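You operate a simulated robot arm through the tools that you are given. There is no shell and no other tool.

You run a simulated robot arm. Do the job below in one go: nothing can be reset, and whatever is moved stays where it is left.

## Task
Paint one long edge of the top cream panel, then switch off.
Fine: before you switch on: panel on the turn plate, fence on SMALL, weight on top; a full white coat; leave the table past the wheel.

It is judged by the outcome, as a careful person would: the job done as asked, and still so three seconds after it is handed in. It fails if anything else is knocked over, pushed out of place, dropped, spilled or broken.

## Robot
A 7-joint arm with a three-finger gripper, fixed in place. Base frame: the origin is on the floor under the middle of its stand, x ahead of it, y to its left, z up. Readings come in mm, degrees, newtons and seconds.
It reaches about 1342 mm from its shoulder. Its first joint turns from -166.0 to 166.0 degrees. Payload 2.69 kg.
The TCP is the grasp point between the finger pads, 30 mm short of the fingertips. In the tool frame z runs along the fingers and y along their closing line. The gripper opens to 128 mm; its body begins 117 mm behind the TCP.
Orientation is that of the tool frame in the base frame, as [roll, pitch, yaw] about the fixed x, y, z axes, in that order (R = Rz(yaw) Ry(pitch) Rx(roll)). With the fingers straight down and closing along the base's y, the tool's x points along the base's -x, its y along +y and its z along -z.

## Interface
- The arm moves only by the tool send_rows. Its argument "moves" is one flat list of numbers, 7 for each row, row after row: the shift along the tool's x, y, z in units of 40 mm (1.0 is 40 mm), then the turn, a rotation vector about the tool's x, y, z in units of 5 degrees (1.0 is 5 degrees), then the finger opening in mm, from 0 to 128. In form: [tx, ty, tz, wx, wy, wz, jaw, tx, ty, tz, wx, wy, wz, jaw, ...]. A call has 1 to 20 rows; each row shifts and turns the commanded pose from where the row before left it, along the tool's axes as they then stand. A call with a number of a shift or a turn outside -1 to 1 is refused whole. Each row takes 0.2 s and may step no farther than 50 mm and 8.6 degrees from the row before; otherwise, or with a gripper value out of range, the whole call is refused. A pose out of reach is approached as far as the arm can. The call stops where the force on the tool passes 40 N (or 10 N more than at its start, if that is more) or the arm is blocked; 0.2 s more then pass. The fingers move at their own pace (about 127 mm/s each) and stop on an object; they squeeze with about 37 N. The grip force told is the motor's: it shows also when the fingers shut on nothing. Time passes only in rows, and 0.2 s behind the last, so rows that do not move let the fingers close. The reply holds the time, the measured pose of the TCP, the force on the tool along the base axes, the opening and the grip force, in the units named above and with some noise, with the torque about the TCP (base axes, N m) and any sound that the robot's microphone picked up.
- Cameras (640 x 400 px; columns grow to the right, rows downward): "scene" is fixed at [400.9, -644.8, 1642.6]; the picture's right is [0.98, -0.21, 0.00], its down [-0.09, -0.43, -0.90] and it looks along [0.19, 0.88, -0.44] (base axes); focal length 310 px, centre (320, 200). "wrist" rides on the gripper at [58, 54, -131] in the tool frame; the picture's right is [-0.68, 0.74, 0.00], its down [-0.62, -0.57, -0.55] and it looks along [-0.40, -0.37, 0.84] (tool axes); focal length 234 px, centre (320, 200). There is no depth. A picture from a camera that has moved, and an enlarged one, comes with that camera's place and axes in the base frame and with its lens. The place of the scene camera against the robot may be out by one fixed shift of up to 12 mm in any direction.
- snapshot(camera): a new picture of that camera. No time passes.
- raise_lower(by): moves the trunk up (or, below 0, down) by that many mm; the arm rides with it, the base frame stays. It gives what a move gives, with no picture.
- zoom(camera, box): a new picture of the part [left, top, right, bottom] of that camera's present view, enlarged. No time passes.
- hand_in(): hands the job in; it is judged then, once.

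Nothing tells you positions but the pictures and the camera data. Unless the task says otherwise, let go and move clear before handing in.

The tools are called as a command line: name --argument value ..., lists and objects as JSON in quotes. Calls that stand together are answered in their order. send_rows: Moves the arm, as the interface text tells. Its arguments: {"type":"object","properties":{"moves":{"type":"array"}},"required":["moves"]} The other tools are called the same way: raise_lower (by) moves the trunk up or down; snapshot (camera) takes a picture; zoom (camera, box) takes an enlarged picture of a part of a camera's view; hand_in () hands the job in.

At the start:

```text
clock: 0.0
tcp_pos: [470.1, 653.8, 1265.3]
tool_rot: [180.0, 0.0, 180.0]
contact_force: [-0.2, 1.0, 0.4]
ft_torque: [0.03, 0.01, -0.04]
width: 128.2
finger_force: 0.1
trunk travel left (down, up): [-150.0, 200.0]
```

scene: 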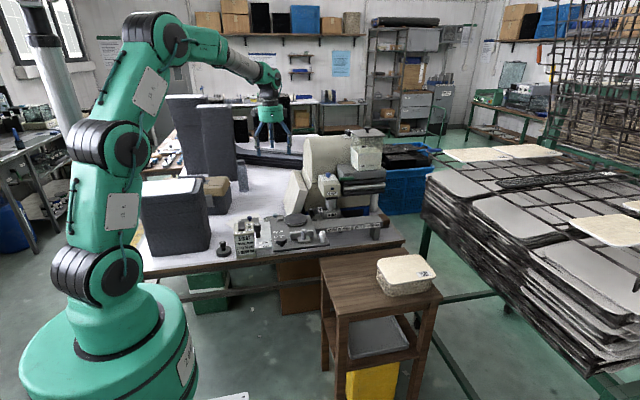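
wrist: 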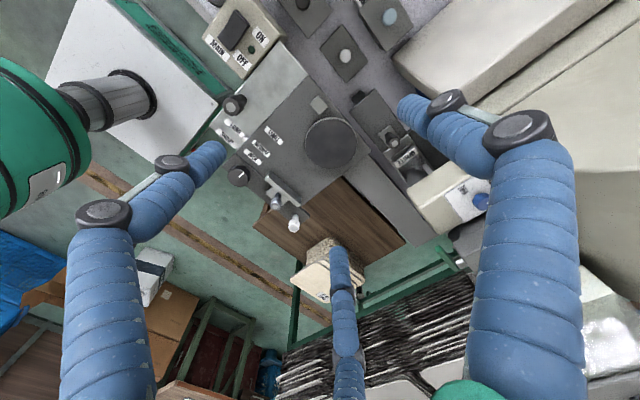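

I see a workbench with an edge-painting machine (main switch, fence, round turn plate, wheel) and a stool with a stack of cream panels. I'll look closer before moving anything.

zoom --camera "scene" --box '[220, 120, 440, 260]'

zoom --camera "scene" --box '[310, 230, 450, 320]'

zoom --camera "wrist" --box '[180, 0, 500, 200]'

zoom --camera "wrist" --box '[200, 80, 360, 240]'

```text
2.86 times, centred on (330, 190) of scene
camera zoom: at [400.9, -644.8, 1642.6], right [0.98, -0.21, 0.0], down [-0.09, -0.43, -0.9], along [0.19, 0.88, -0.44], focal length 886 px, centre (291, 229)
```

zoom: 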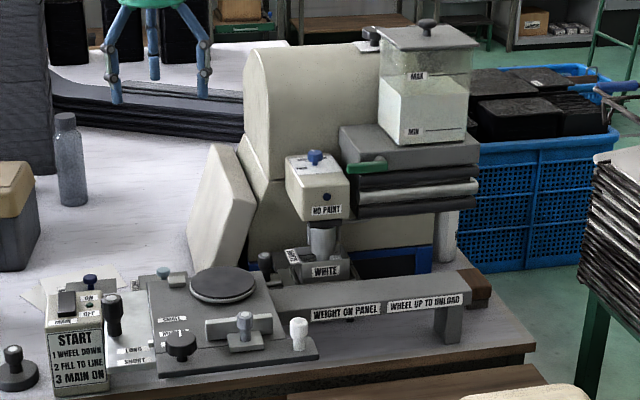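

```text
4.44 times, centred on (380, 275) of scene
camera zoom: at [400.9, -644.8, 1642.6], right [0.98, -0.21, 0.0], down [-0.09, -0.43, -0.9], along [0.19, 0.88, -0.44], focal length 1378 px, centre (53, -133)
```

zoom: 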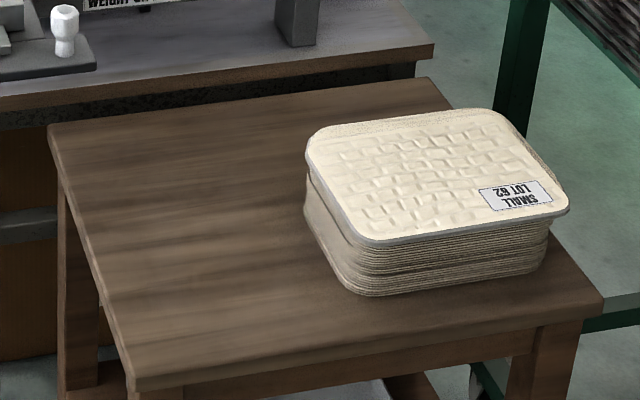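

```text
2.00 times, centred on (340, 100) of wrist
camera zoom: at [411.4, 707.7, 1395.6], right [0.68, 0.74, 0.0], down [0.62, -0.57, 0.55], along [0.4, -0.37, -0.84], focal length 468 px, centre (280, 400)
```

zoom: 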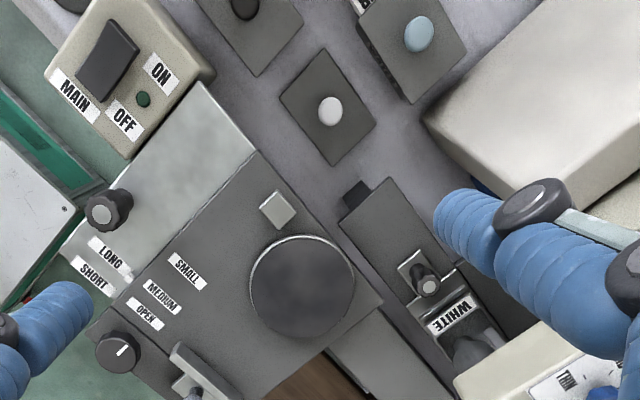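

```text
2.50 times, centred on (280, 160) of wrist
camera zoom: at [411.4, 707.7, 1395.6], right [0.68, 0.74, 0.0], down [0.62, -0.57, 0.55], along [0.4, -0.37, -0.84], focal length 585 px, centre (420, 300)
```

zoom: 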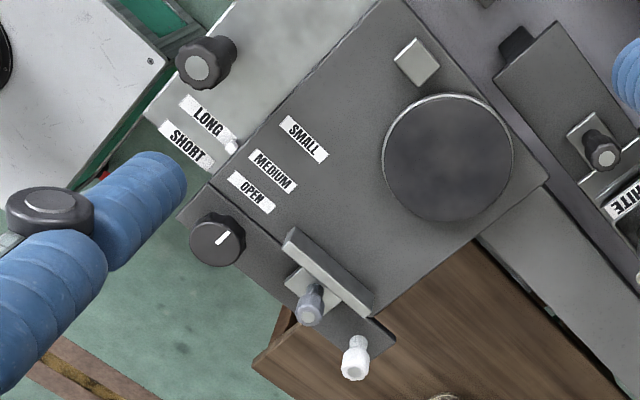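

The machine has many controls, so I'll zoom in on each part to learn how it works.

zoom --camera "scene" --box '[205, 205, 285, 260]'

zoom --camera "scene" --box '[260, 200, 340, 255]'

zoom --camera "scene" --box '[310, 160, 390, 215]'

zoom --camera "scene" --box '[330, 120, 400, 170]'

zoom --camera "scene" --box '[310, 205, 410, 255]'

zoom --camera "wrist" --box '[340, 80, 520, 240]'

zoom --camera "wrist" --box '[260, 0, 460, 120]'

zoom --camera "wrist" --box '[190, 0, 290, 80]'

```text
7.27 times, centred on (245, 232) of scene
camera zoom: at [400.9, -644.8, 1642.6], right [0.98, -0.21, 0.0], down [-0.09, -0.43, -0.9], along [0.19, 0.88, -0.44], focal length 2254 px, centre (866, -36)
```

zoom: 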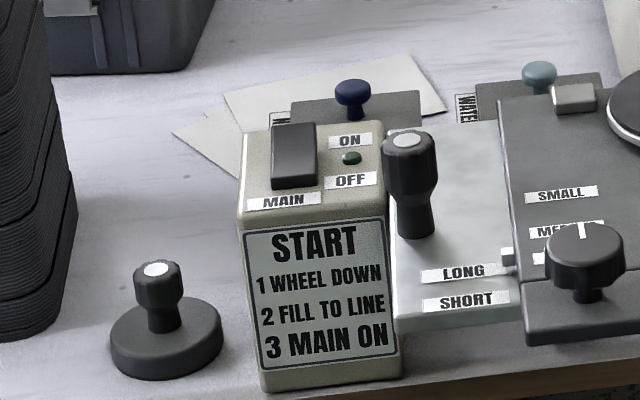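

```text
7.27 times, centred on (300, 228) of scene
camera zoom: at [400.9, -644.8, 1642.6], right [0.98, -0.21, 0.0], down [-0.09, -0.43, -0.9], along [0.19, 0.88, -0.44], focal length 2254 px, centre (466, 0)
```

zoom: 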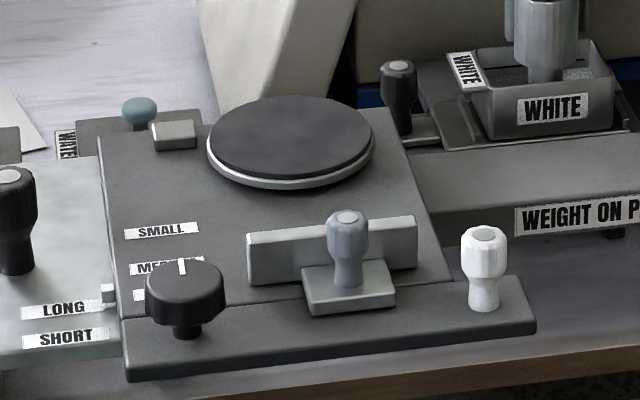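

```text
7.27 times, centred on (350, 188) of scene
camera zoom: at [400.9, -644.8, 1642.6], right [0.98, -0.21, 0.0], down [-0.09, -0.43, -0.9], along [0.19, 0.88, -0.44], focal length 2254 px, centre (102, 291)
```

zoom: 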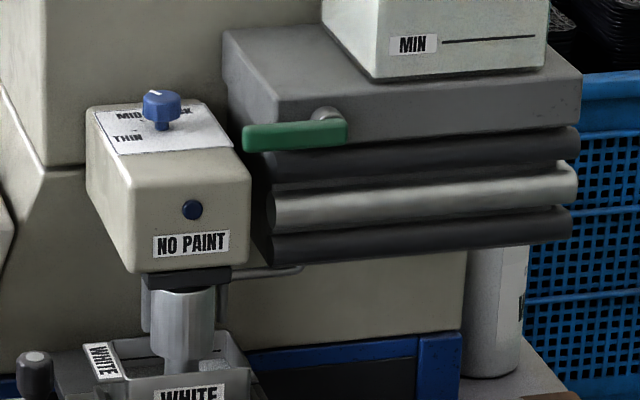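

```text
8.00 times, centred on (365, 145) of scene
camera zoom: at [400.9, -644.8, 1642.6], right [0.98, -0.21, 0.0], down [-0.09, -0.43, -0.9], along [0.19, 0.88, -0.44], focal length 2480 px, centre (-40, 640)
```

zoom: 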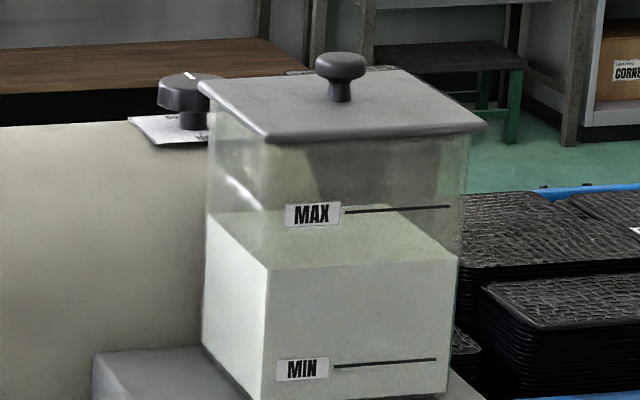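

```text
6.40 times, centred on (360, 230) of scene
camera zoom: at [400.9, -644.8, 1642.6], right [0.98, -0.21, 0.0], down [-0.09, -0.43, -0.9], along [0.19, 0.88, -0.44], focal length 1984 px, centre (64, 8)
```

zoom: 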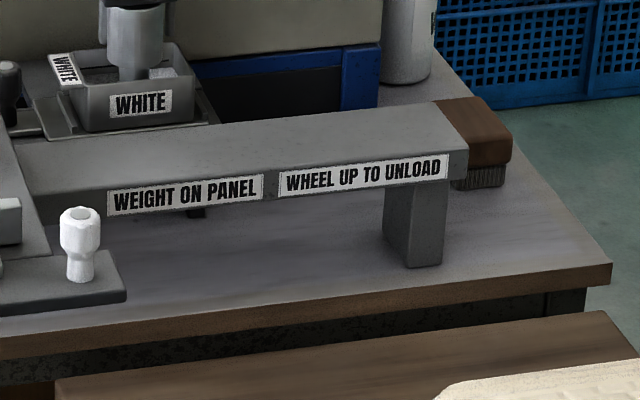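

```text
2.50 times, centred on (430, 160) of wrist
camera zoom: at [411.4, 707.7, 1395.6], right [0.68, 0.74, 0.0], down [0.62, -0.57, 0.55], along [0.4, -0.37, -0.84], focal length 585 px, centre (45, 300)
```

zoom: 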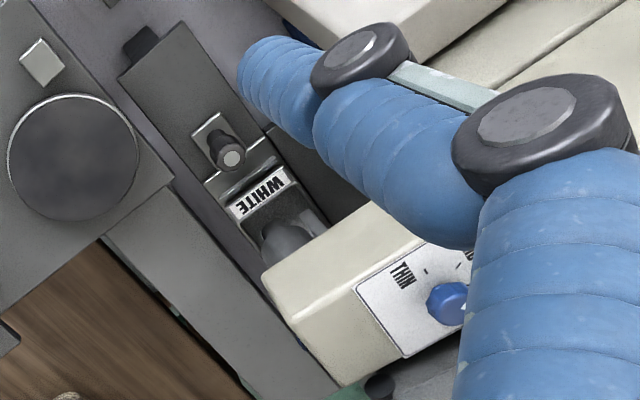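

```text
3.20 times, centred on (360, 60) of wrist
camera zoom: at [411.4, 707.7, 1395.6], right [0.68, 0.74, 0.0], down [0.62, -0.57, 0.55], along [0.4, -0.37, -0.84], focal length 749 px, centre (192, 648)
```

zoom: 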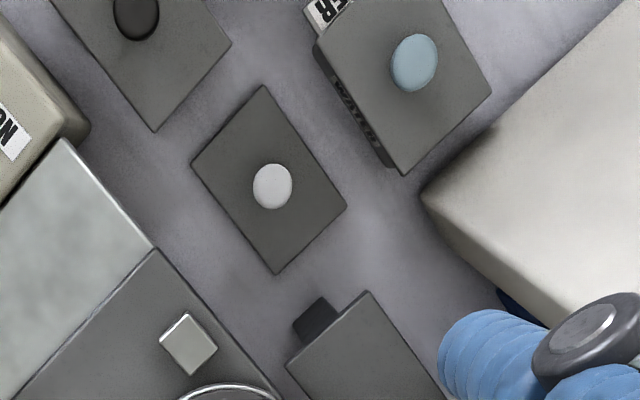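

```text
5.00 times, centred on (240, 40) of wrist
camera zoom: at [411.4, 707.7, 1395.6], right [0.68, 0.74, 0.0], down [0.62, -0.57, 0.55], along [0.4, -0.37, -0.84], focal length 1171 px, centre (720, 1000)
```

zoom: 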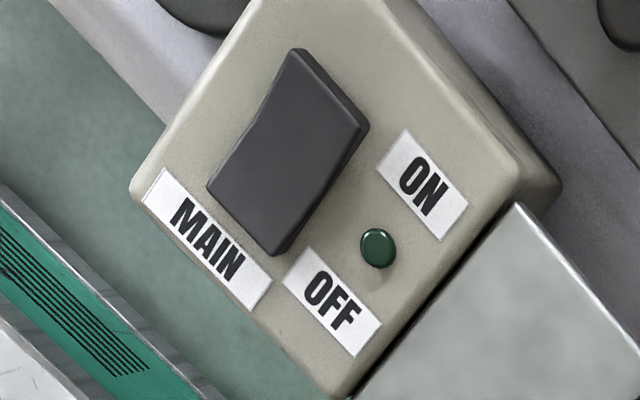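

The machine carriage sits left of the wheel with the fence near OPEN, and the panels are on a stool to the right of it. I'll move the wrist camera for more views so I can triangulate the parts.

send_rows --moves '[-0.82, -0.73, 0, 0, 0, 0, 128, -0.82, -0.73, 0, 0, 0, 0, 128, -0.82, -0.73, 0, 0, 0, 0, 128, -0.82, -0.73, 0, 0, 0, 0, 128, -0.82, -0.73, 0, 0, 0, 0, 128, -0.82, -0.73, 0, 0, 0, 0, 128, -0.82, -0.73, 0, 0, 0, 0, 128]'

snapshot --camera "wrist"

snapshot --camera "scene"

```text
clock: 1.6
tcp_pos: [697.3, 448.0, 1268.1]
tool_rot: [-180.0, 0.0, 179.9]
contact_force: [0.0, 0.4, 0.5]
ft_torque: [-0.01, -0.04, 0.04]
width: 128.0
finger_force: 0.2
trunk travel left (down, up): [-150.0, 200.0]
```

```text
taken
camera wrist: at [638.8, 501.6, 1398.2], right [0.68, 0.74, 0.0], down [0.62, -0.57, 0.55], along [0.4, -0.37, -0.84], focal length 234 px, centre (320, 200)
```

wrist: 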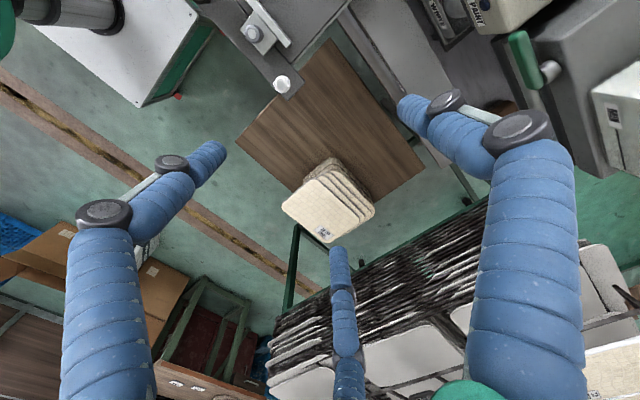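

```text
taken
```

scene: 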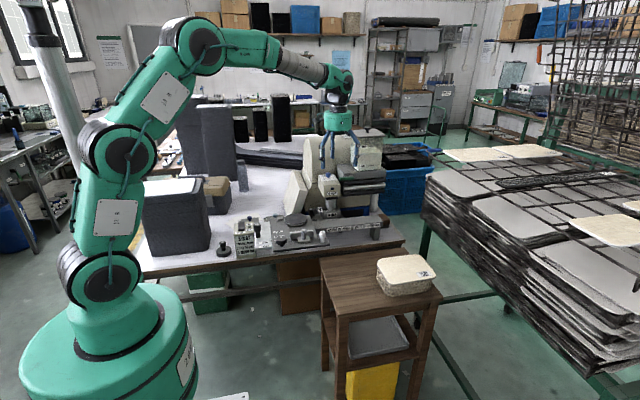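

The stack is now in clear view; I'll zoom on it and on the machine from here.

zoom --camera "wrist" --box '[260, 140, 400, 260]'

zoom --camera "wrist" --box '[200, 0, 400, 120]'

zoom --camera "wrist" --box '[400, 0, 640, 160]'

```text
3.33 times, centred on (330, 200) of wrist
camera zoom: at [638.8, 501.6, 1398.2], right [0.68, 0.74, 0.0], down [0.62, -0.57, 0.55], along [0.4, -0.37, -0.84], focal length 781 px, centre (287, 200)
```

zoom: 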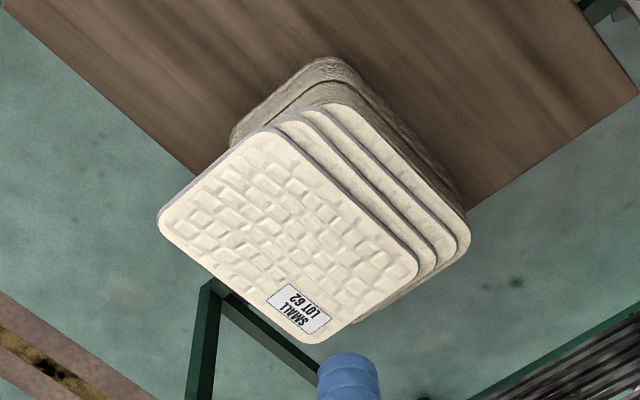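

```text
3.20 times, centred on (300, 60) of wrist
camera zoom: at [638.8, 501.6, 1398.2], right [0.68, 0.74, 0.0], down [0.62, -0.57, 0.55], along [0.4, -0.37, -0.84], focal length 749 px, centre (384, 648)
```

zoom: 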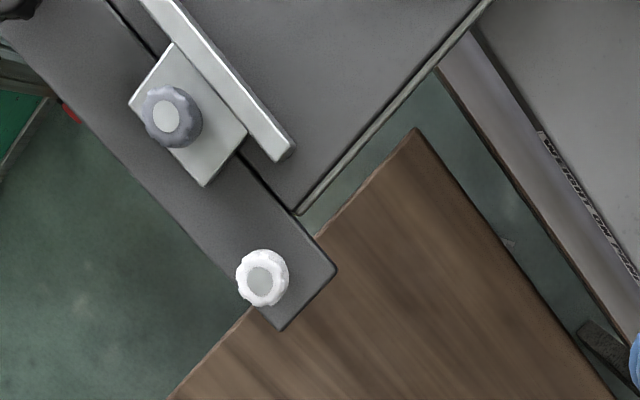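

```text
2.50 times, centred on (520, 80) of wrist
camera zoom: at [638.8, 501.6, 1398.2], right [0.68, 0.74, 0.0], down [0.62, -0.57, 0.55], along [0.4, -0.37, -0.84], focal length 585 px, centre (-180, 500)
```

zoom: 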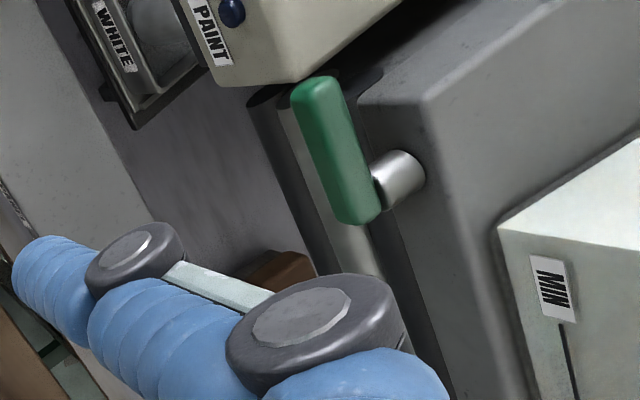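

The top few panels are fanned towards -y, and the top panel measures about 200 x 142 mm, too wide to span with the jaws. I'll look at the overhang in more detail.

zoom --camera "scene" --box '[370, 248, 440, 300]'

zoom --camera "wrist" --box '[300, 150, 380, 220]'

zoom --camera "wrist" --box '[300, 220, 400, 300]'

zoom --camera "scene" --box '[300, 60, 400, 180]'

```text
7.69 times, centred on (405, 274) of scene
camera zoom: at [400.9, -644.8, 1642.6], right [0.98, -0.21, 0.0], down [-0.09, -0.43, -0.9], along [0.19, 0.88, -0.44], focal length 2384 px, centre (-334, -369)
```

zoom: 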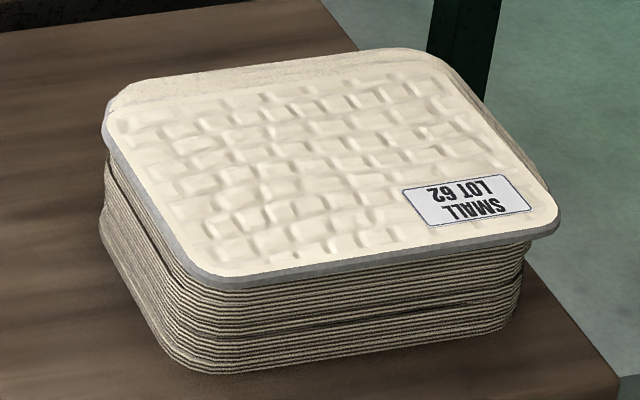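

```text
5.71 times, centred on (340, 185) of wrist
camera zoom: at [638.8, 501.6, 1398.2], right [0.68, 0.74, 0.0], down [0.62, -0.57, 0.55], along [0.4, -0.37, -0.84], focal length 1338 px, centre (206, 286)
```

zoom: 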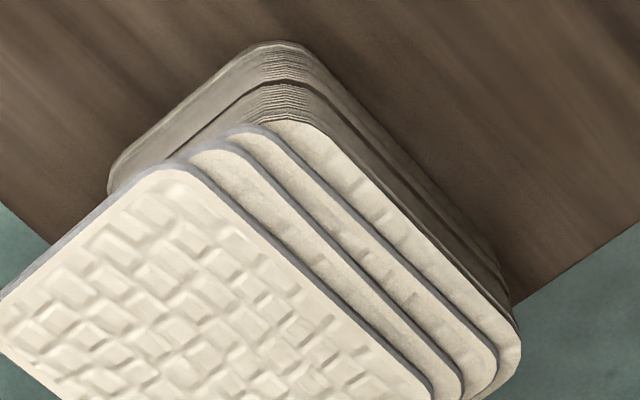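

```text
5.00 times, centred on (350, 260) of wrist
camera zoom: at [638.8, 501.6, 1398.2], right [0.68, 0.74, 0.0], down [0.62, -0.57, 0.55], along [0.4, -0.37, -0.84], focal length 1171 px, centre (170, -100)
```

zoom: 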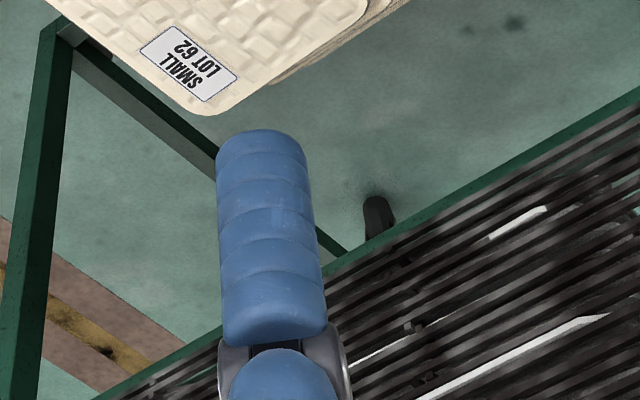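

```text
3.33 times, centred on (350, 120) of scene
camera zoom: at [400.9, -644.8, 1642.6], right [0.98, -0.21, 0.0], down [-0.09, -0.43, -0.9], along [0.19, 0.88, -0.44], focal length 1033 px, centre (220, 467)
```

zoom: 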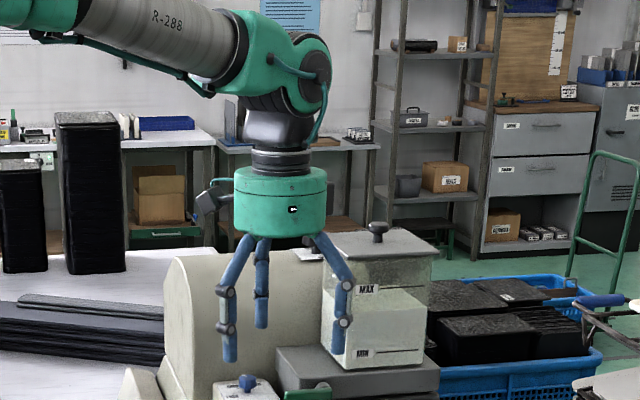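

The gripper has three fingers 120° apart. I'll close and half-open it here in free air to learn how the tips travel.

send_rows --moves '[0, 0, 0, 0, 0, 0, 40, 0, 0, 0, 0, 0, 0, 40, 0, 0, 0, 0, 0, 0, 40, 0, 0, 0, 0, 0, 0, 40]'

snapshot --camera "wrist"

zoom --camera "scene" --box '[300, 80, 380, 180]'

```text
clock: 2.6
tcp_pos: [697.6, 448.2, 1268.0]
tool_rot: [180.0, 0.0, 179.9]
contact_force: [-1.0, -0.3, -0.1]
ft_torque: [0.03, -0.05, 0.03]
width: 39.8
finger_force: 0.0
trunk travel left (down, up): [-150.0, 200.0]
```

```text
taken
camera wrist: at [638.5, 502.0, 1398.4], right [0.68, 0.74, 0.0], down [0.62, -0.57, 0.55], along [0.4, -0.37, -0.84], focal length 234 px, centre (320, 200)
```

wrist: 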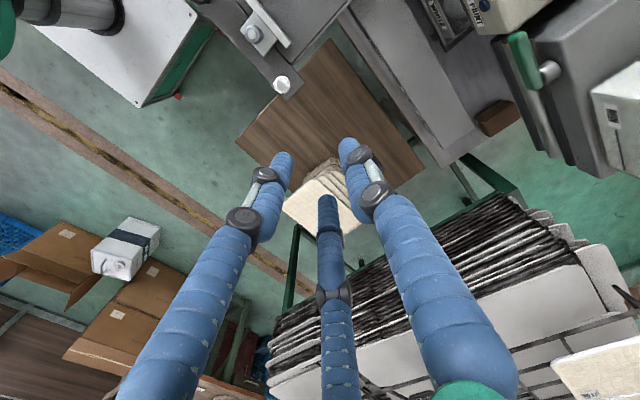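

```text
4.00 times, centred on (340, 130) of scene
camera zoom: at [400.9, -644.8, 1642.6], right [0.98, -0.21, 0.0], down [-0.09, -0.43, -0.9], along [0.19, 0.88, -0.44], focal length 1240 px, centre (240, 480)
```

zoom: 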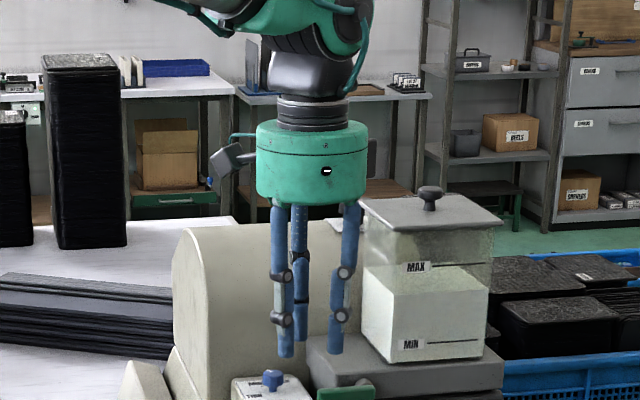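

The fingers travel parallel, like a chuck. Next I'll bring the camera directly above the machine table for measurements.

send_rows --moves '[0.495, 0.4875, 0.7375, 0, 0, 0, 128, 0.495, 0.4875, 0.7375, 0, 0, 0, 128, 0.495, 0.4875, 0.7375, 0, 0, 0, 128, 0.495, 0.4875, 0.7375, 0, 0, 0, 128]'

snapshot --camera "wrist"

zoom --camera "wrist" --box '[160, 0, 480, 200]'

```text
clock: 3.6
tcp_pos: [620.3, 525.0, 1147.6]
tool_rot: [-180.0, -0.1, 179.9]
contact_force: [-0.3, -0.2, 0.9]
ft_torque: [0.03, -0.01, 0.01]
width: 128.0
finger_force: 0.0
trunk travel left (down, up): [-150.0, 200.0]
```

```text
taken
camera wrist: at [561.3, 579.0, 1278.2], right [0.68, 0.74, 0.0], down [0.61, -0.57, 0.55], along [0.4, -0.37, -0.84], focal length 234 px, centre (320, 200)
```

wrist: 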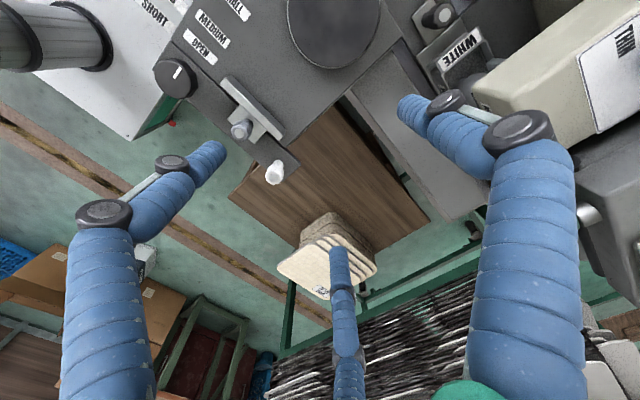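

```text
2.00 times, centred on (320, 100) of wrist
camera zoom: at [561.3, 579.0, 1278.2], right [0.68, 0.74, 0.0], down [0.61, -0.57, 0.55], along [0.4, -0.37, -0.84], focal length 468 px, centre (320, 400)
```

zoom: 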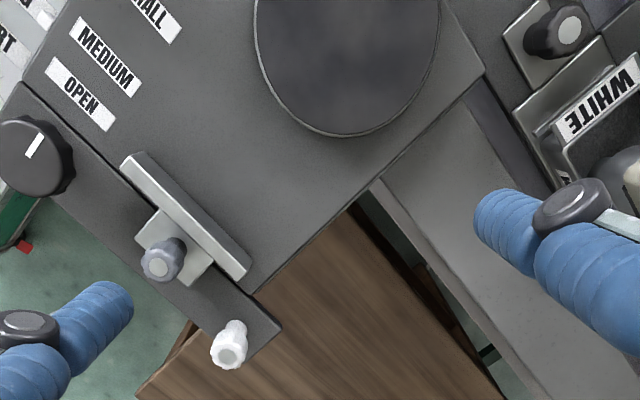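

I'm shifting the camera back a little so the whole table with its labels and plate falls between the fingers.

send_rows --moves '[0.6, 0.4, -0.25, 0, 0, 0, 128, 0.6, 0.4, -0.25, 0, 0, 0, 128, 0.6, 0.4, -0.25, 0, 0, 0, 128]'

snapshot --camera "wrist"

zoom --camera "wrist" --box '[180, 0, 420, 150]'

zoom --camera "wrist" --box '[220, 80, 380, 180]'

zoom --camera "wrist" --box '[380, 0, 540, 100]'

```text
clock: 4.4
tcp_pos: [546.8, 572.7, 1176.1]
tool_rot: [-180.0, -0.1, -180.0]
contact_force: [0.2, 0.3, -0.4]
ft_torque: [0.03, -0.03, 0.04]
width: 128.1
finger_force: 0.1
trunk travel left (down, up): [-150.0, 200.0]
```

```text
taken
camera wrist: at [488.8, 627.1, 1306.6], right [0.68, 0.74, 0.0], down [0.62, -0.57, 0.55], along [0.4, -0.37, -0.84], focal length 234 px, centre (320, 200)
```

wrist: 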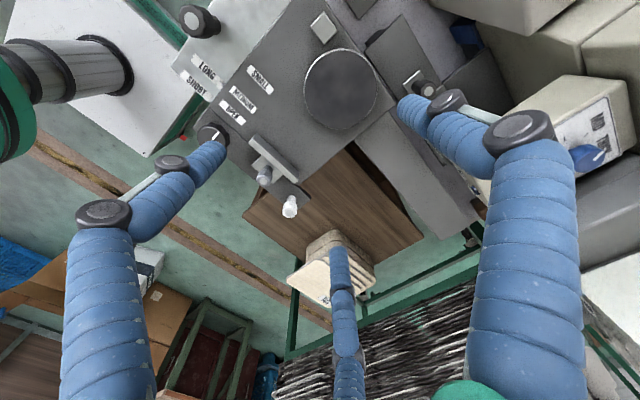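

```text
2.67 times, centred on (300, 75) of wrist
camera zoom: at [488.8, 627.1, 1306.6], right [0.68, 0.74, 0.0], down [0.62, -0.57, 0.55], along [0.4, -0.37, -0.84], focal length 624 px, centre (373, 533)
```

zoom: 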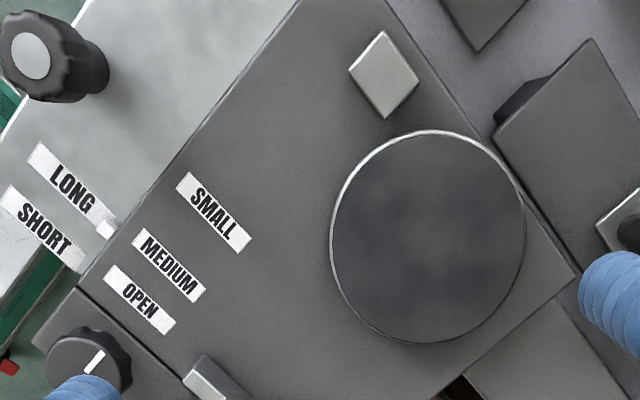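

```text
4.00 times, centred on (300, 130) of wrist
camera zoom: at [488.8, 627.1, 1306.6], right [0.68, 0.74, 0.0], down [0.62, -0.57, 0.55], along [0.4, -0.37, -0.84], focal length 937 px, centre (400, 480)
```

zoom: 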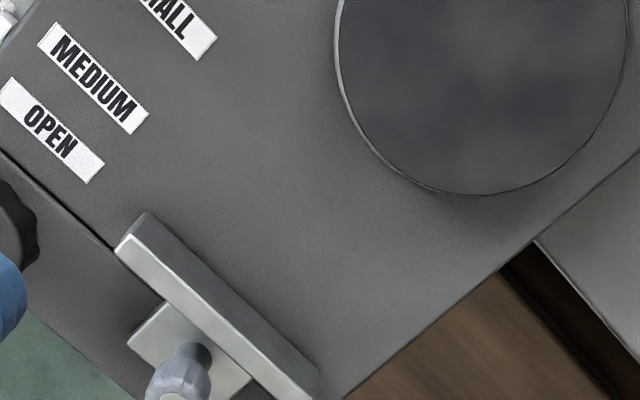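

```text
4.00 times, centred on (460, 50) of wrist
camera zoom: at [488.8, 627.1, 1306.6], right [0.68, 0.74, 0.0], down [0.62, -0.57, 0.55], along [0.4, -0.37, -0.84], focal length 937 px, centre (-240, 800)
```

zoom: 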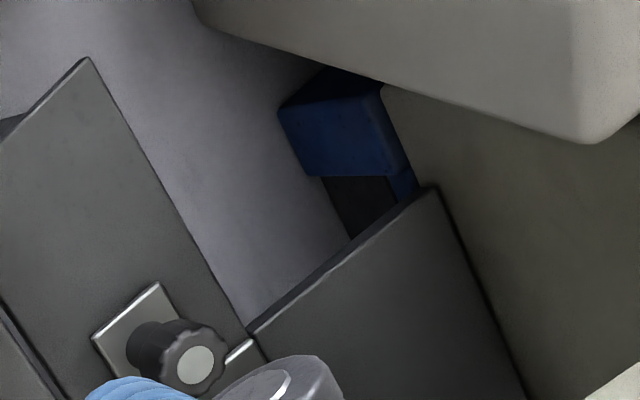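

The pointer sits at LONG, the fence bar is at OPEN (y≈468), and the plate centre is near (551, 615, 925). Next I'll study the wheel, tray and levers.

zoom --camera "scene" --box '[312, 186, 352, 216]'

zoom --camera "scene" --box '[318, 164, 348, 196]'

zoom --camera "scene" --box '[236, 208, 282, 236]'

zoom --camera "scene" --box '[335, 150, 395, 195]'

zoom --camera "scene" --box '[262, 202, 312, 236]'

zoom --camera "scene" --box '[340, 125, 370, 145]'

```text
13.33 times, centred on (332, 201) of scene
camera zoom: at [400.9, -644.8, 1642.6], right [0.98, -0.21, 0.0], down [-0.09, -0.43, -0.9], along [0.19, 0.88, -0.44], focal length 4133 px, centre (160, 187)
```

zoom: 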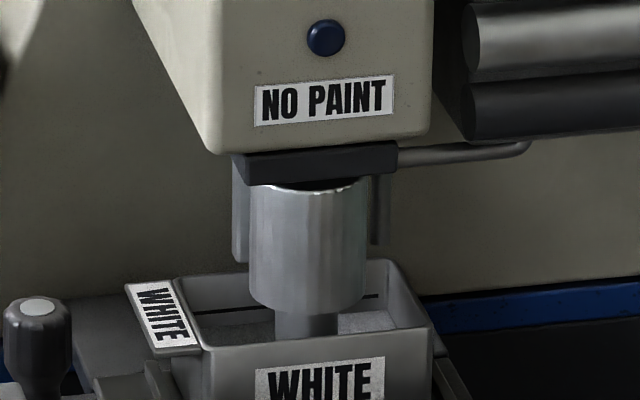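

```text
12.50 times, centred on (333, 180) of scene
camera zoom: at [400.9, -644.8, 1642.6], right [0.98, -0.21, 0.0], down [-0.09, -0.43, -0.9], along [0.19, 0.88, -0.44], focal length 3875 px, centre (158, 450)
```

zoom: 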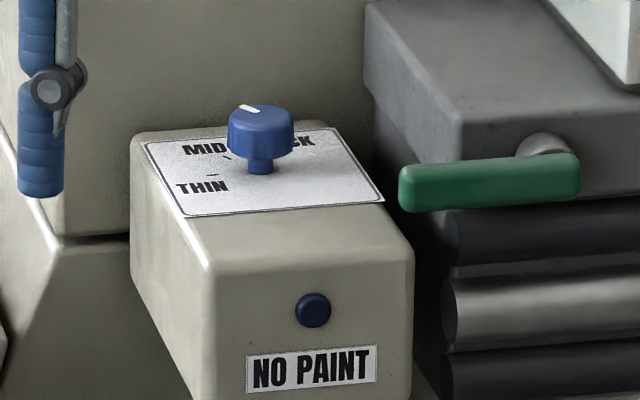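

```text
13.91 times, centred on (259, 222) of scene
camera zoom: at [400.9, -644.8, 1642.6], right [0.98, -0.21, 0.0], down [-0.09, -0.43, -0.9], along [0.19, 0.88, -0.44], focal length 4313 px, centre (1169, -106)
```

zoom: 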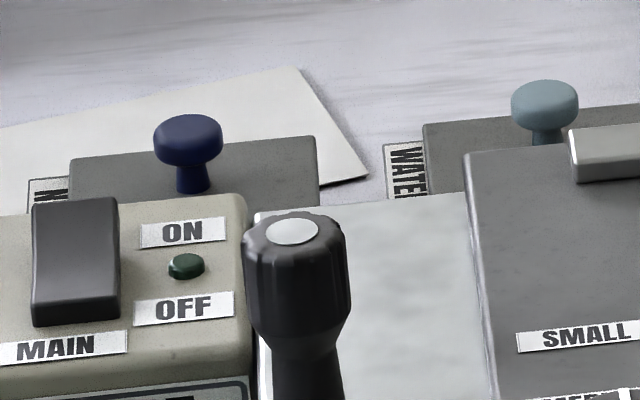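

```text
8.89 times, centred on (365, 172) of scene
camera zoom: at [400.9, -644.8, 1642.6], right [0.98, -0.21, 0.0], down [-0.09, -0.43, -0.9], along [0.19, 0.88, -0.44], focal length 2755 px, centre (-80, 444)
```

zoom: 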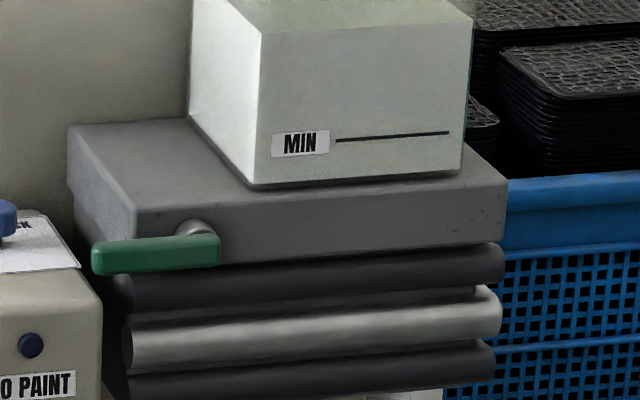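

```text
11.76 times, centred on (287, 219) of scene
camera zoom: at [400.9, -644.8, 1642.6], right [0.98, -0.21, 0.0], down [-0.09, -0.43, -0.9], along [0.19, 0.88, -0.44], focal length 3647 px, centre (708, -24)
```

zoom: 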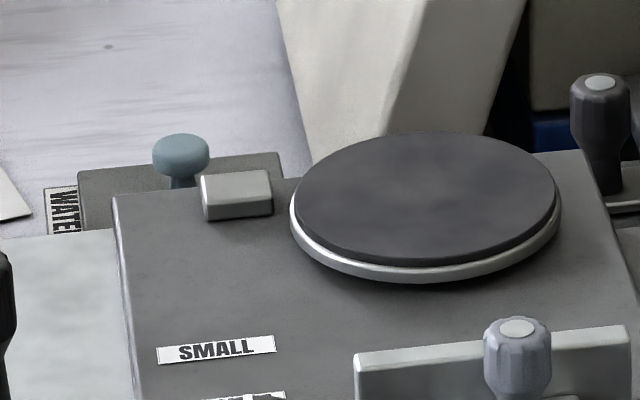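

```text
16.00 times, centred on (355, 135) of scene
camera zoom: at [400.9, -644.8, 1642.6], right [0.98, -0.21, 0.0], down [-0.09, -0.43, -0.9], along [0.19, 0.88, -0.44], focal length 4960 px, centre (-240, 1240)
```

zoom: 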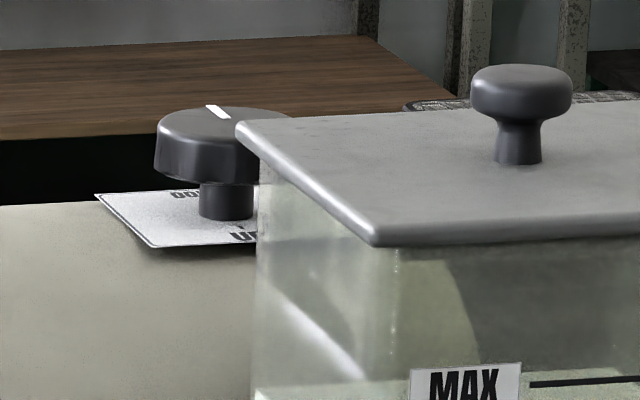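

The wheel lift dial (UP/DOWN) is on top of the cream body, the coat dial (THIN/MID/THICK) is on the head, and the tray has a fill line. I'll turn the wrist so the camera looks back into the machine and move higher.

send_rows --moves '[0, 0, -0.25, 0, 0, -1, 128, 0, 0, -0.25, 0, 0, -1, 128, 0, 0, -0.25, 0, 0, -1, 128, 0, 0, -0.25, 0, 0, -1, 128, 0, 0, -0.25, 0, 0, -1, 128, 0, 0, -0.25, 0, 0, -1, 128, 0, 0, -0.25, 0, 0, -1, 128, 0, 0, -0.25, 0, 0, -1, 128, 0, 0, -0.25, 0, 0, -1, 128, 0, 0, -0.25, 0, 0, -1, 128, 0, 0, -0.25, 0, 0, -1, 128, 0, 0, -0.25, 0, 0, -1, 128, 0, 0, -0.25, 0, 0, -1, 128, 0, 0, -0.25, 0, 0, -1, 128, 0, 0, -0.25, 0, 0, -1, 128, 0, 0, -0.25, 0, 0, -1, 128, 0, 0, -0.25, 0, 0, -1, 128, 0, 0, -0.25, 0, 0, -1, 128]'

snapshot --camera "wrist"

```text
clock: 8.2
tcp_pos: [549.5, 573.7, 1357.4]
tool_rot: [180.0, 0.0, -90.0]
contact_force: [0.3, 0.1, 0.5]
ft_torque: [-0.04, 0.0, -0.03]
width: 128.0
finger_force: 0.1
trunk travel left (down, up): [-150.0, 200.0]
```

```text
taken
camera wrist: at [494.4, 516.7, 1487.6], right [-0.74, 0.68, 0.0], down [0.57, 0.62, 0.55], along [0.37, 0.4, -0.84], focal length 234 px, centre (320, 200)
```

wrist: 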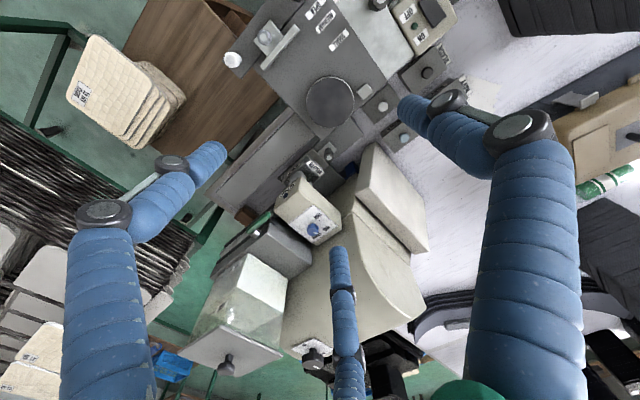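

Great overview. Zooming on the dials, the tray area, and the front strip.

zoom --camera "wrist" --box '[280, 330, 350, 375]'

zoom --camera "wrist" --box '[270, 165, 350, 250]'

zoom --camera "wrist" --box '[290, 130, 350, 190]'

zoom --camera "wrist" --box '[340, 60, 460, 150]'

zoom --camera "wrist" --box '[200, 0, 400, 130]'

zoom --camera "wrist" --box '[180, 180, 320, 330]'

zoom --camera "wrist" --box '[50, 20, 210, 170]'

```text
8.89 times, centred on (315, 352) of wrist
camera zoom: at [494.4, 516.7, 1487.6], right [-0.74, 0.68, 0.0], down [0.57, 0.62, 0.55], along [0.37, 0.4, -0.84], focal length 2082 px, centre (364, -1156)
```

zoom: 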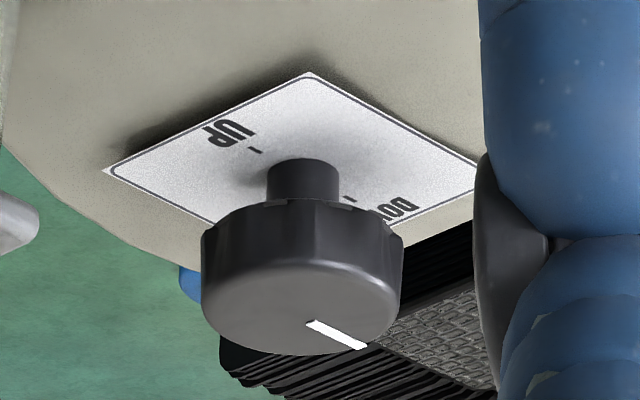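

```text
4.71 times, centred on (310, 208) of wrist
camera zoom: at [494.4, 516.7, 1487.6], right [-0.74, 0.68, 0.0], down [0.57, 0.62, 0.55], along [0.37, 0.4, -0.84], focal length 1102 px, centre (367, 165)
```

zoom: 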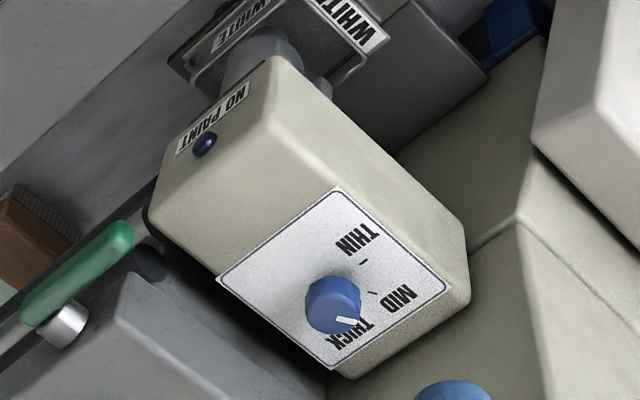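

```text
6.67 times, centred on (320, 160) of wrist
camera zoom: at [494.4, 516.7, 1487.6], right [-0.74, 0.68, 0.0], down [0.57, 0.62, 0.55], along [0.37, 0.4, -0.84], focal length 1561 px, centre (320, 467)
```

zoom: 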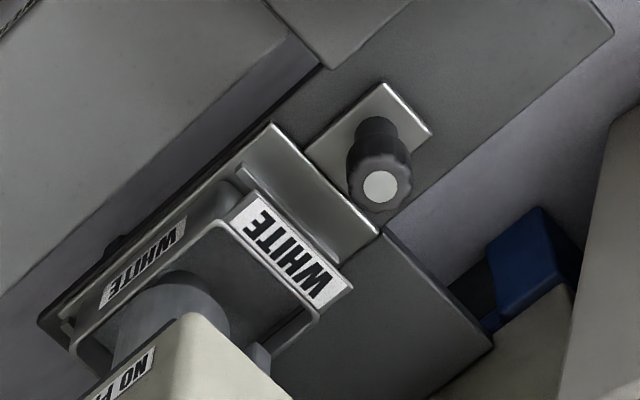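

```text
4.44 times, centred on (400, 105) of wrist
camera zoom: at [494.4, 516.7, 1487.6], right [-0.74, 0.68, 0.0], down [0.57, 0.62, 0.55], along [0.37, 0.4, -0.84], focal length 1041 px, centre (-36, 622)
```

zoom: 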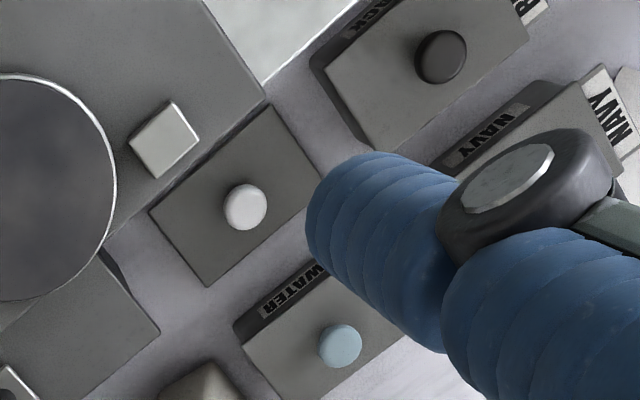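

```text
3.08 times, centred on (300, 65) of wrist
camera zoom: at [494.4, 516.7, 1487.6], right [-0.74, 0.68, 0.0], down [0.57, 0.62, 0.55], along [0.37, 0.4, -0.84], focal length 720 px, centre (382, 615)
```

zoom: 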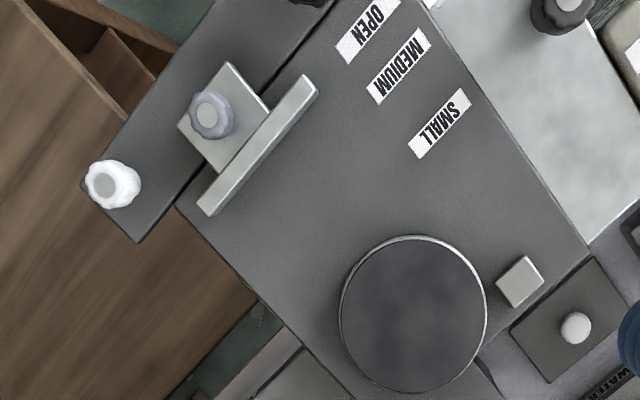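

```text
2.67 times, centred on (250, 255) of wrist
camera zoom: at [494.4, 516.7, 1487.6], right [-0.74, 0.68, 0.0], down [0.57, 0.62, 0.55], along [0.37, 0.4, -0.84], focal length 624 px, centre (507, 53)
```

zoom: 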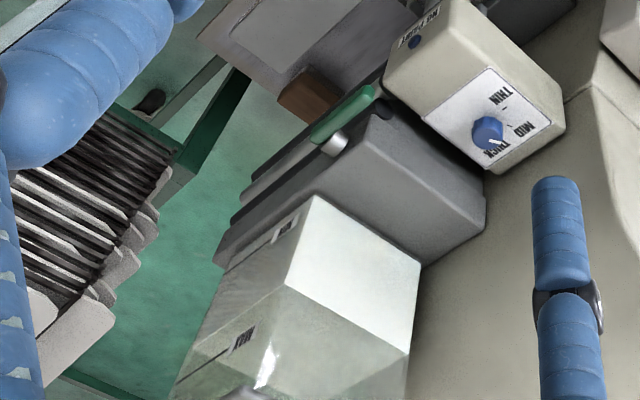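

```text
2.67 times, centred on (130, 95) of wrist
camera zoom: at [494.4, 516.7, 1487.6], right [-0.74, 0.68, 0.0], down [0.57, 0.62, 0.55], along [0.37, 0.4, -0.84], focal length 624 px, centre (827, 480)
```

zoom: 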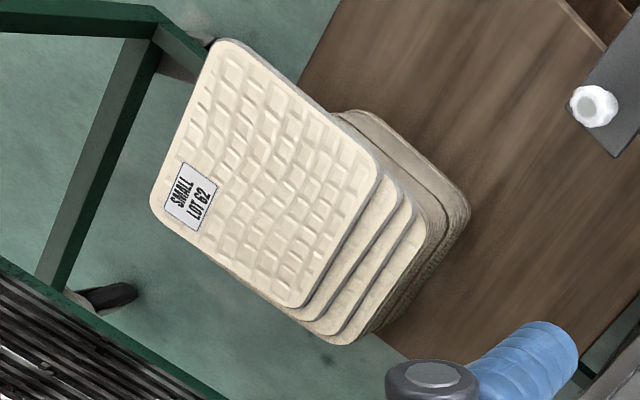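

The wheel dial points to DOWN already. I'll check the coat dial, the inside of the tray, and the valve lever at higher magnification.

zoom --camera "scene" --box '[326, 168, 350, 184]'

zoom --camera "wrist" --box '[300, 200, 340, 240]'

zoom --camera "scene" --box '[316, 200, 346, 216]'

zoom --camera "wrist" --box '[290, 150, 330, 190]'

zoom --camera "wrist" --box '[215, 195, 305, 270]'

zoom --camera "wrist" --box '[370, 0, 470, 60]'

```text
16.00 times, centred on (338, 176) of scene
camera zoom: at [400.9, -644.8, 1642.6], right [0.98, -0.21, 0.0], down [-0.09, -0.43, -0.9], along [0.19, 0.88, -0.44], focal length 4960 px, centre (32, 584)
```

zoom: 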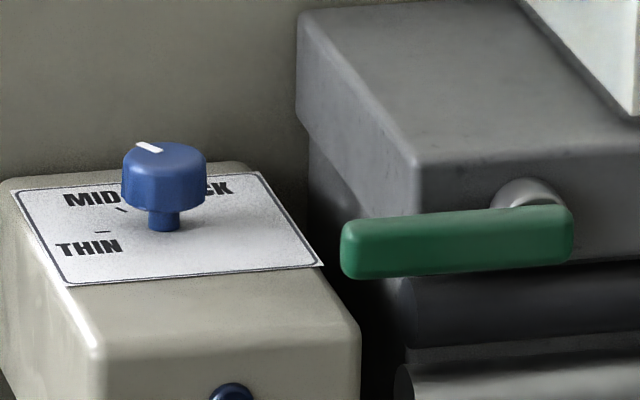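

```text
10.00 times, centred on (320, 220) of wrist
camera zoom: at [494.4, 516.7, 1487.6], right [-0.74, 0.68, 0.0], down [0.57, 0.62, 0.55], along [0.37, 0.4, -0.84], focal length 2342 px, centre (320, 0)
```

zoom: 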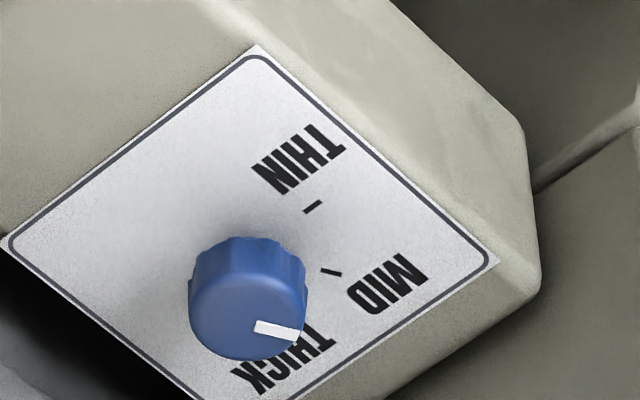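

```text
16.00 times, centred on (331, 208) of scene
camera zoom: at [400.9, -644.8, 1642.6], right [0.98, -0.21, 0.0], down [-0.09, -0.43, -0.9], along [0.19, 0.88, -0.44], focal length 4960 px, centre (144, 72)
```

zoom: 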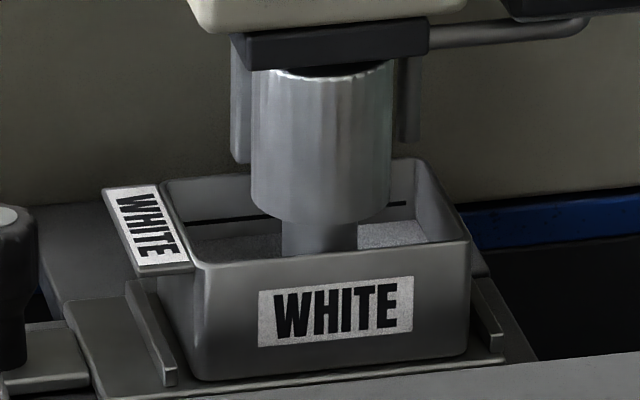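

```text
10.00 times, centred on (310, 170) of wrist
camera zoom: at [494.4, 516.7, 1487.6], right [-0.74, 0.68, 0.0], down [0.57, 0.62, 0.55], along [0.37, 0.4, -0.84], focal length 2342 px, centre (420, 500)
```

zoom: 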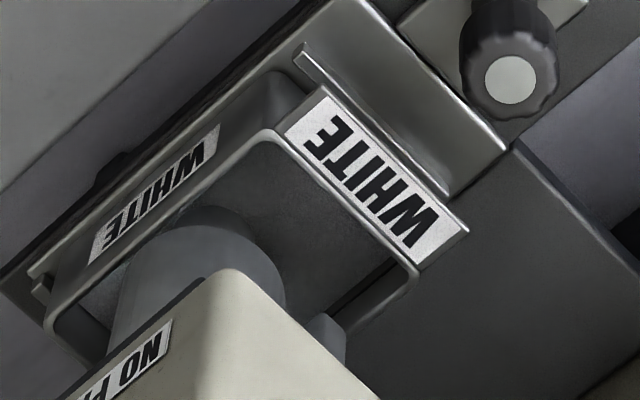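

```text
5.33 times, centred on (260, 232) of wrist
camera zoom: at [494.4, 516.7, 1487.6], right [-0.74, 0.68, 0.0], down [0.57, 0.62, 0.55], along [0.37, 0.4, -0.84], focal length 1249 px, centre (640, 27)
```

zoom: 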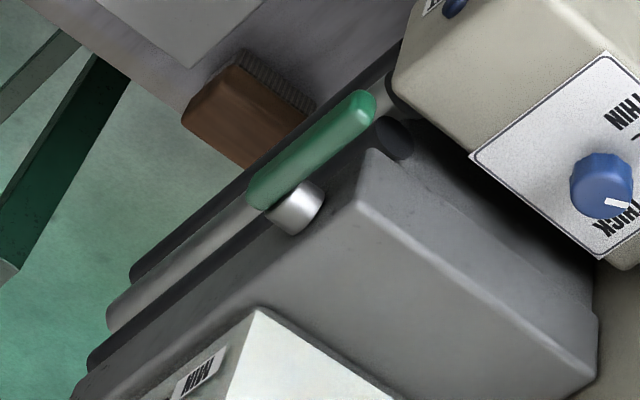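

```text
6.40 times, centred on (420, 30) of wrist
camera zoom: at [494.4, 516.7, 1487.6], right [-0.74, 0.68, 0.0], down [0.57, 0.62, 0.55], along [0.37, 0.4, -0.84], focal length 1499 px, centre (-320, 1288)
```

zoom: 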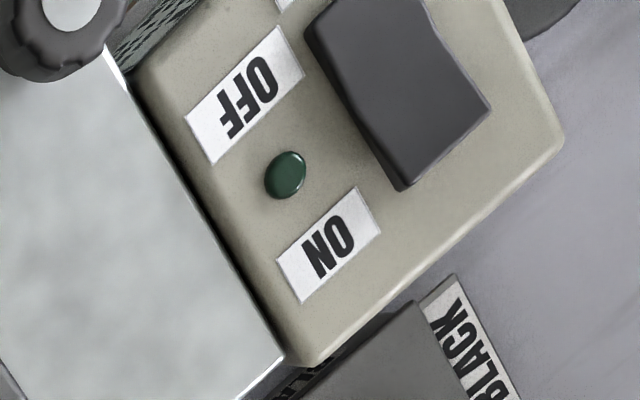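

The coat dial is on MID, the wheel is DOWN, and the tray looks empty below its line. Next I'll look at the left side: the MAIN box, the weight, the black handle and the front dial.

send_rows --moves '[0.517, 0.621, 0.446, 0, 0, 0, 128, 0.517, 0.621, 0.446, 0, 0, 0, 128, 0.517, 0.621, 0.446, 0, 0, 0, 128, 0.517, 0.621, 0.446, 0, 0, 0, 128, 0.517, 0.621, 0.446, 0, 0, 0, 128, 0.517, 0.621, 0.446, 0, 0, 0, 128]'

snapshot --camera "wrist"

zoom --camera "wrist" --box '[220, 60, 400, 180]'

```text
clock: 9.6
tcp_pos: [396.3, 453.3, 1251.2]
tool_rot: [-180.0, -0.1, -90.0]
contact_force: [0.1, -0.6, -0.6]
ft_torque: [-0.05, 0.03, 0.0]
width: 127.7
finger_force: 0.0
trunk travel left (down, up): [-150.0, 200.0]
```

```text
taken
camera wrist: at [343.4, 395.1, 1382.2], right [-0.74, 0.68, 0.0], down [0.57, 0.62, 0.55], along [0.37, 0.4, -0.84], focal length 234 px, centre (320, 200)
```

wrist: 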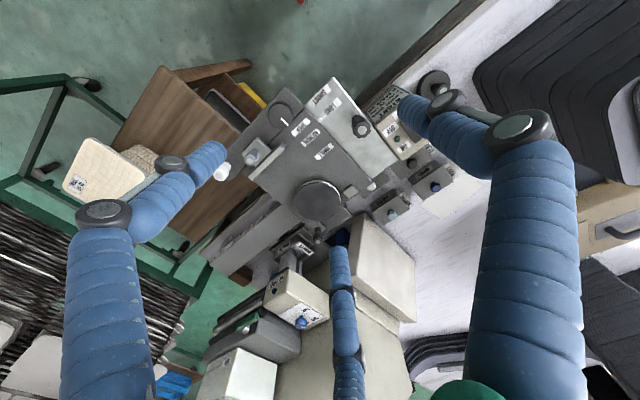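

```text
3.33 times, centred on (310, 120) of wrist
camera zoom: at [343.4, 395.1, 1382.2], right [-0.74, 0.68, 0.0], down [0.57, 0.62, 0.55], along [0.37, 0.4, -0.84], focal length 781 px, centre (353, 467)
```

zoom: 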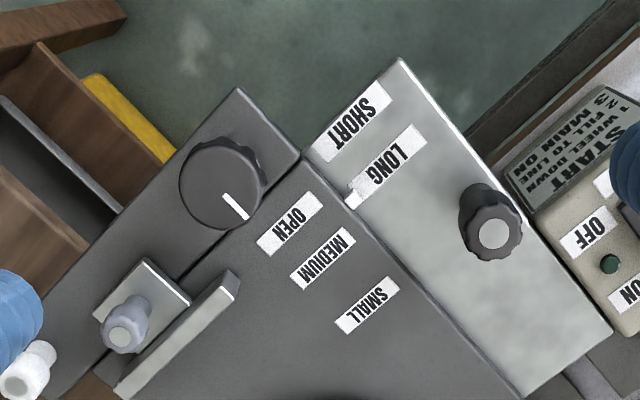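

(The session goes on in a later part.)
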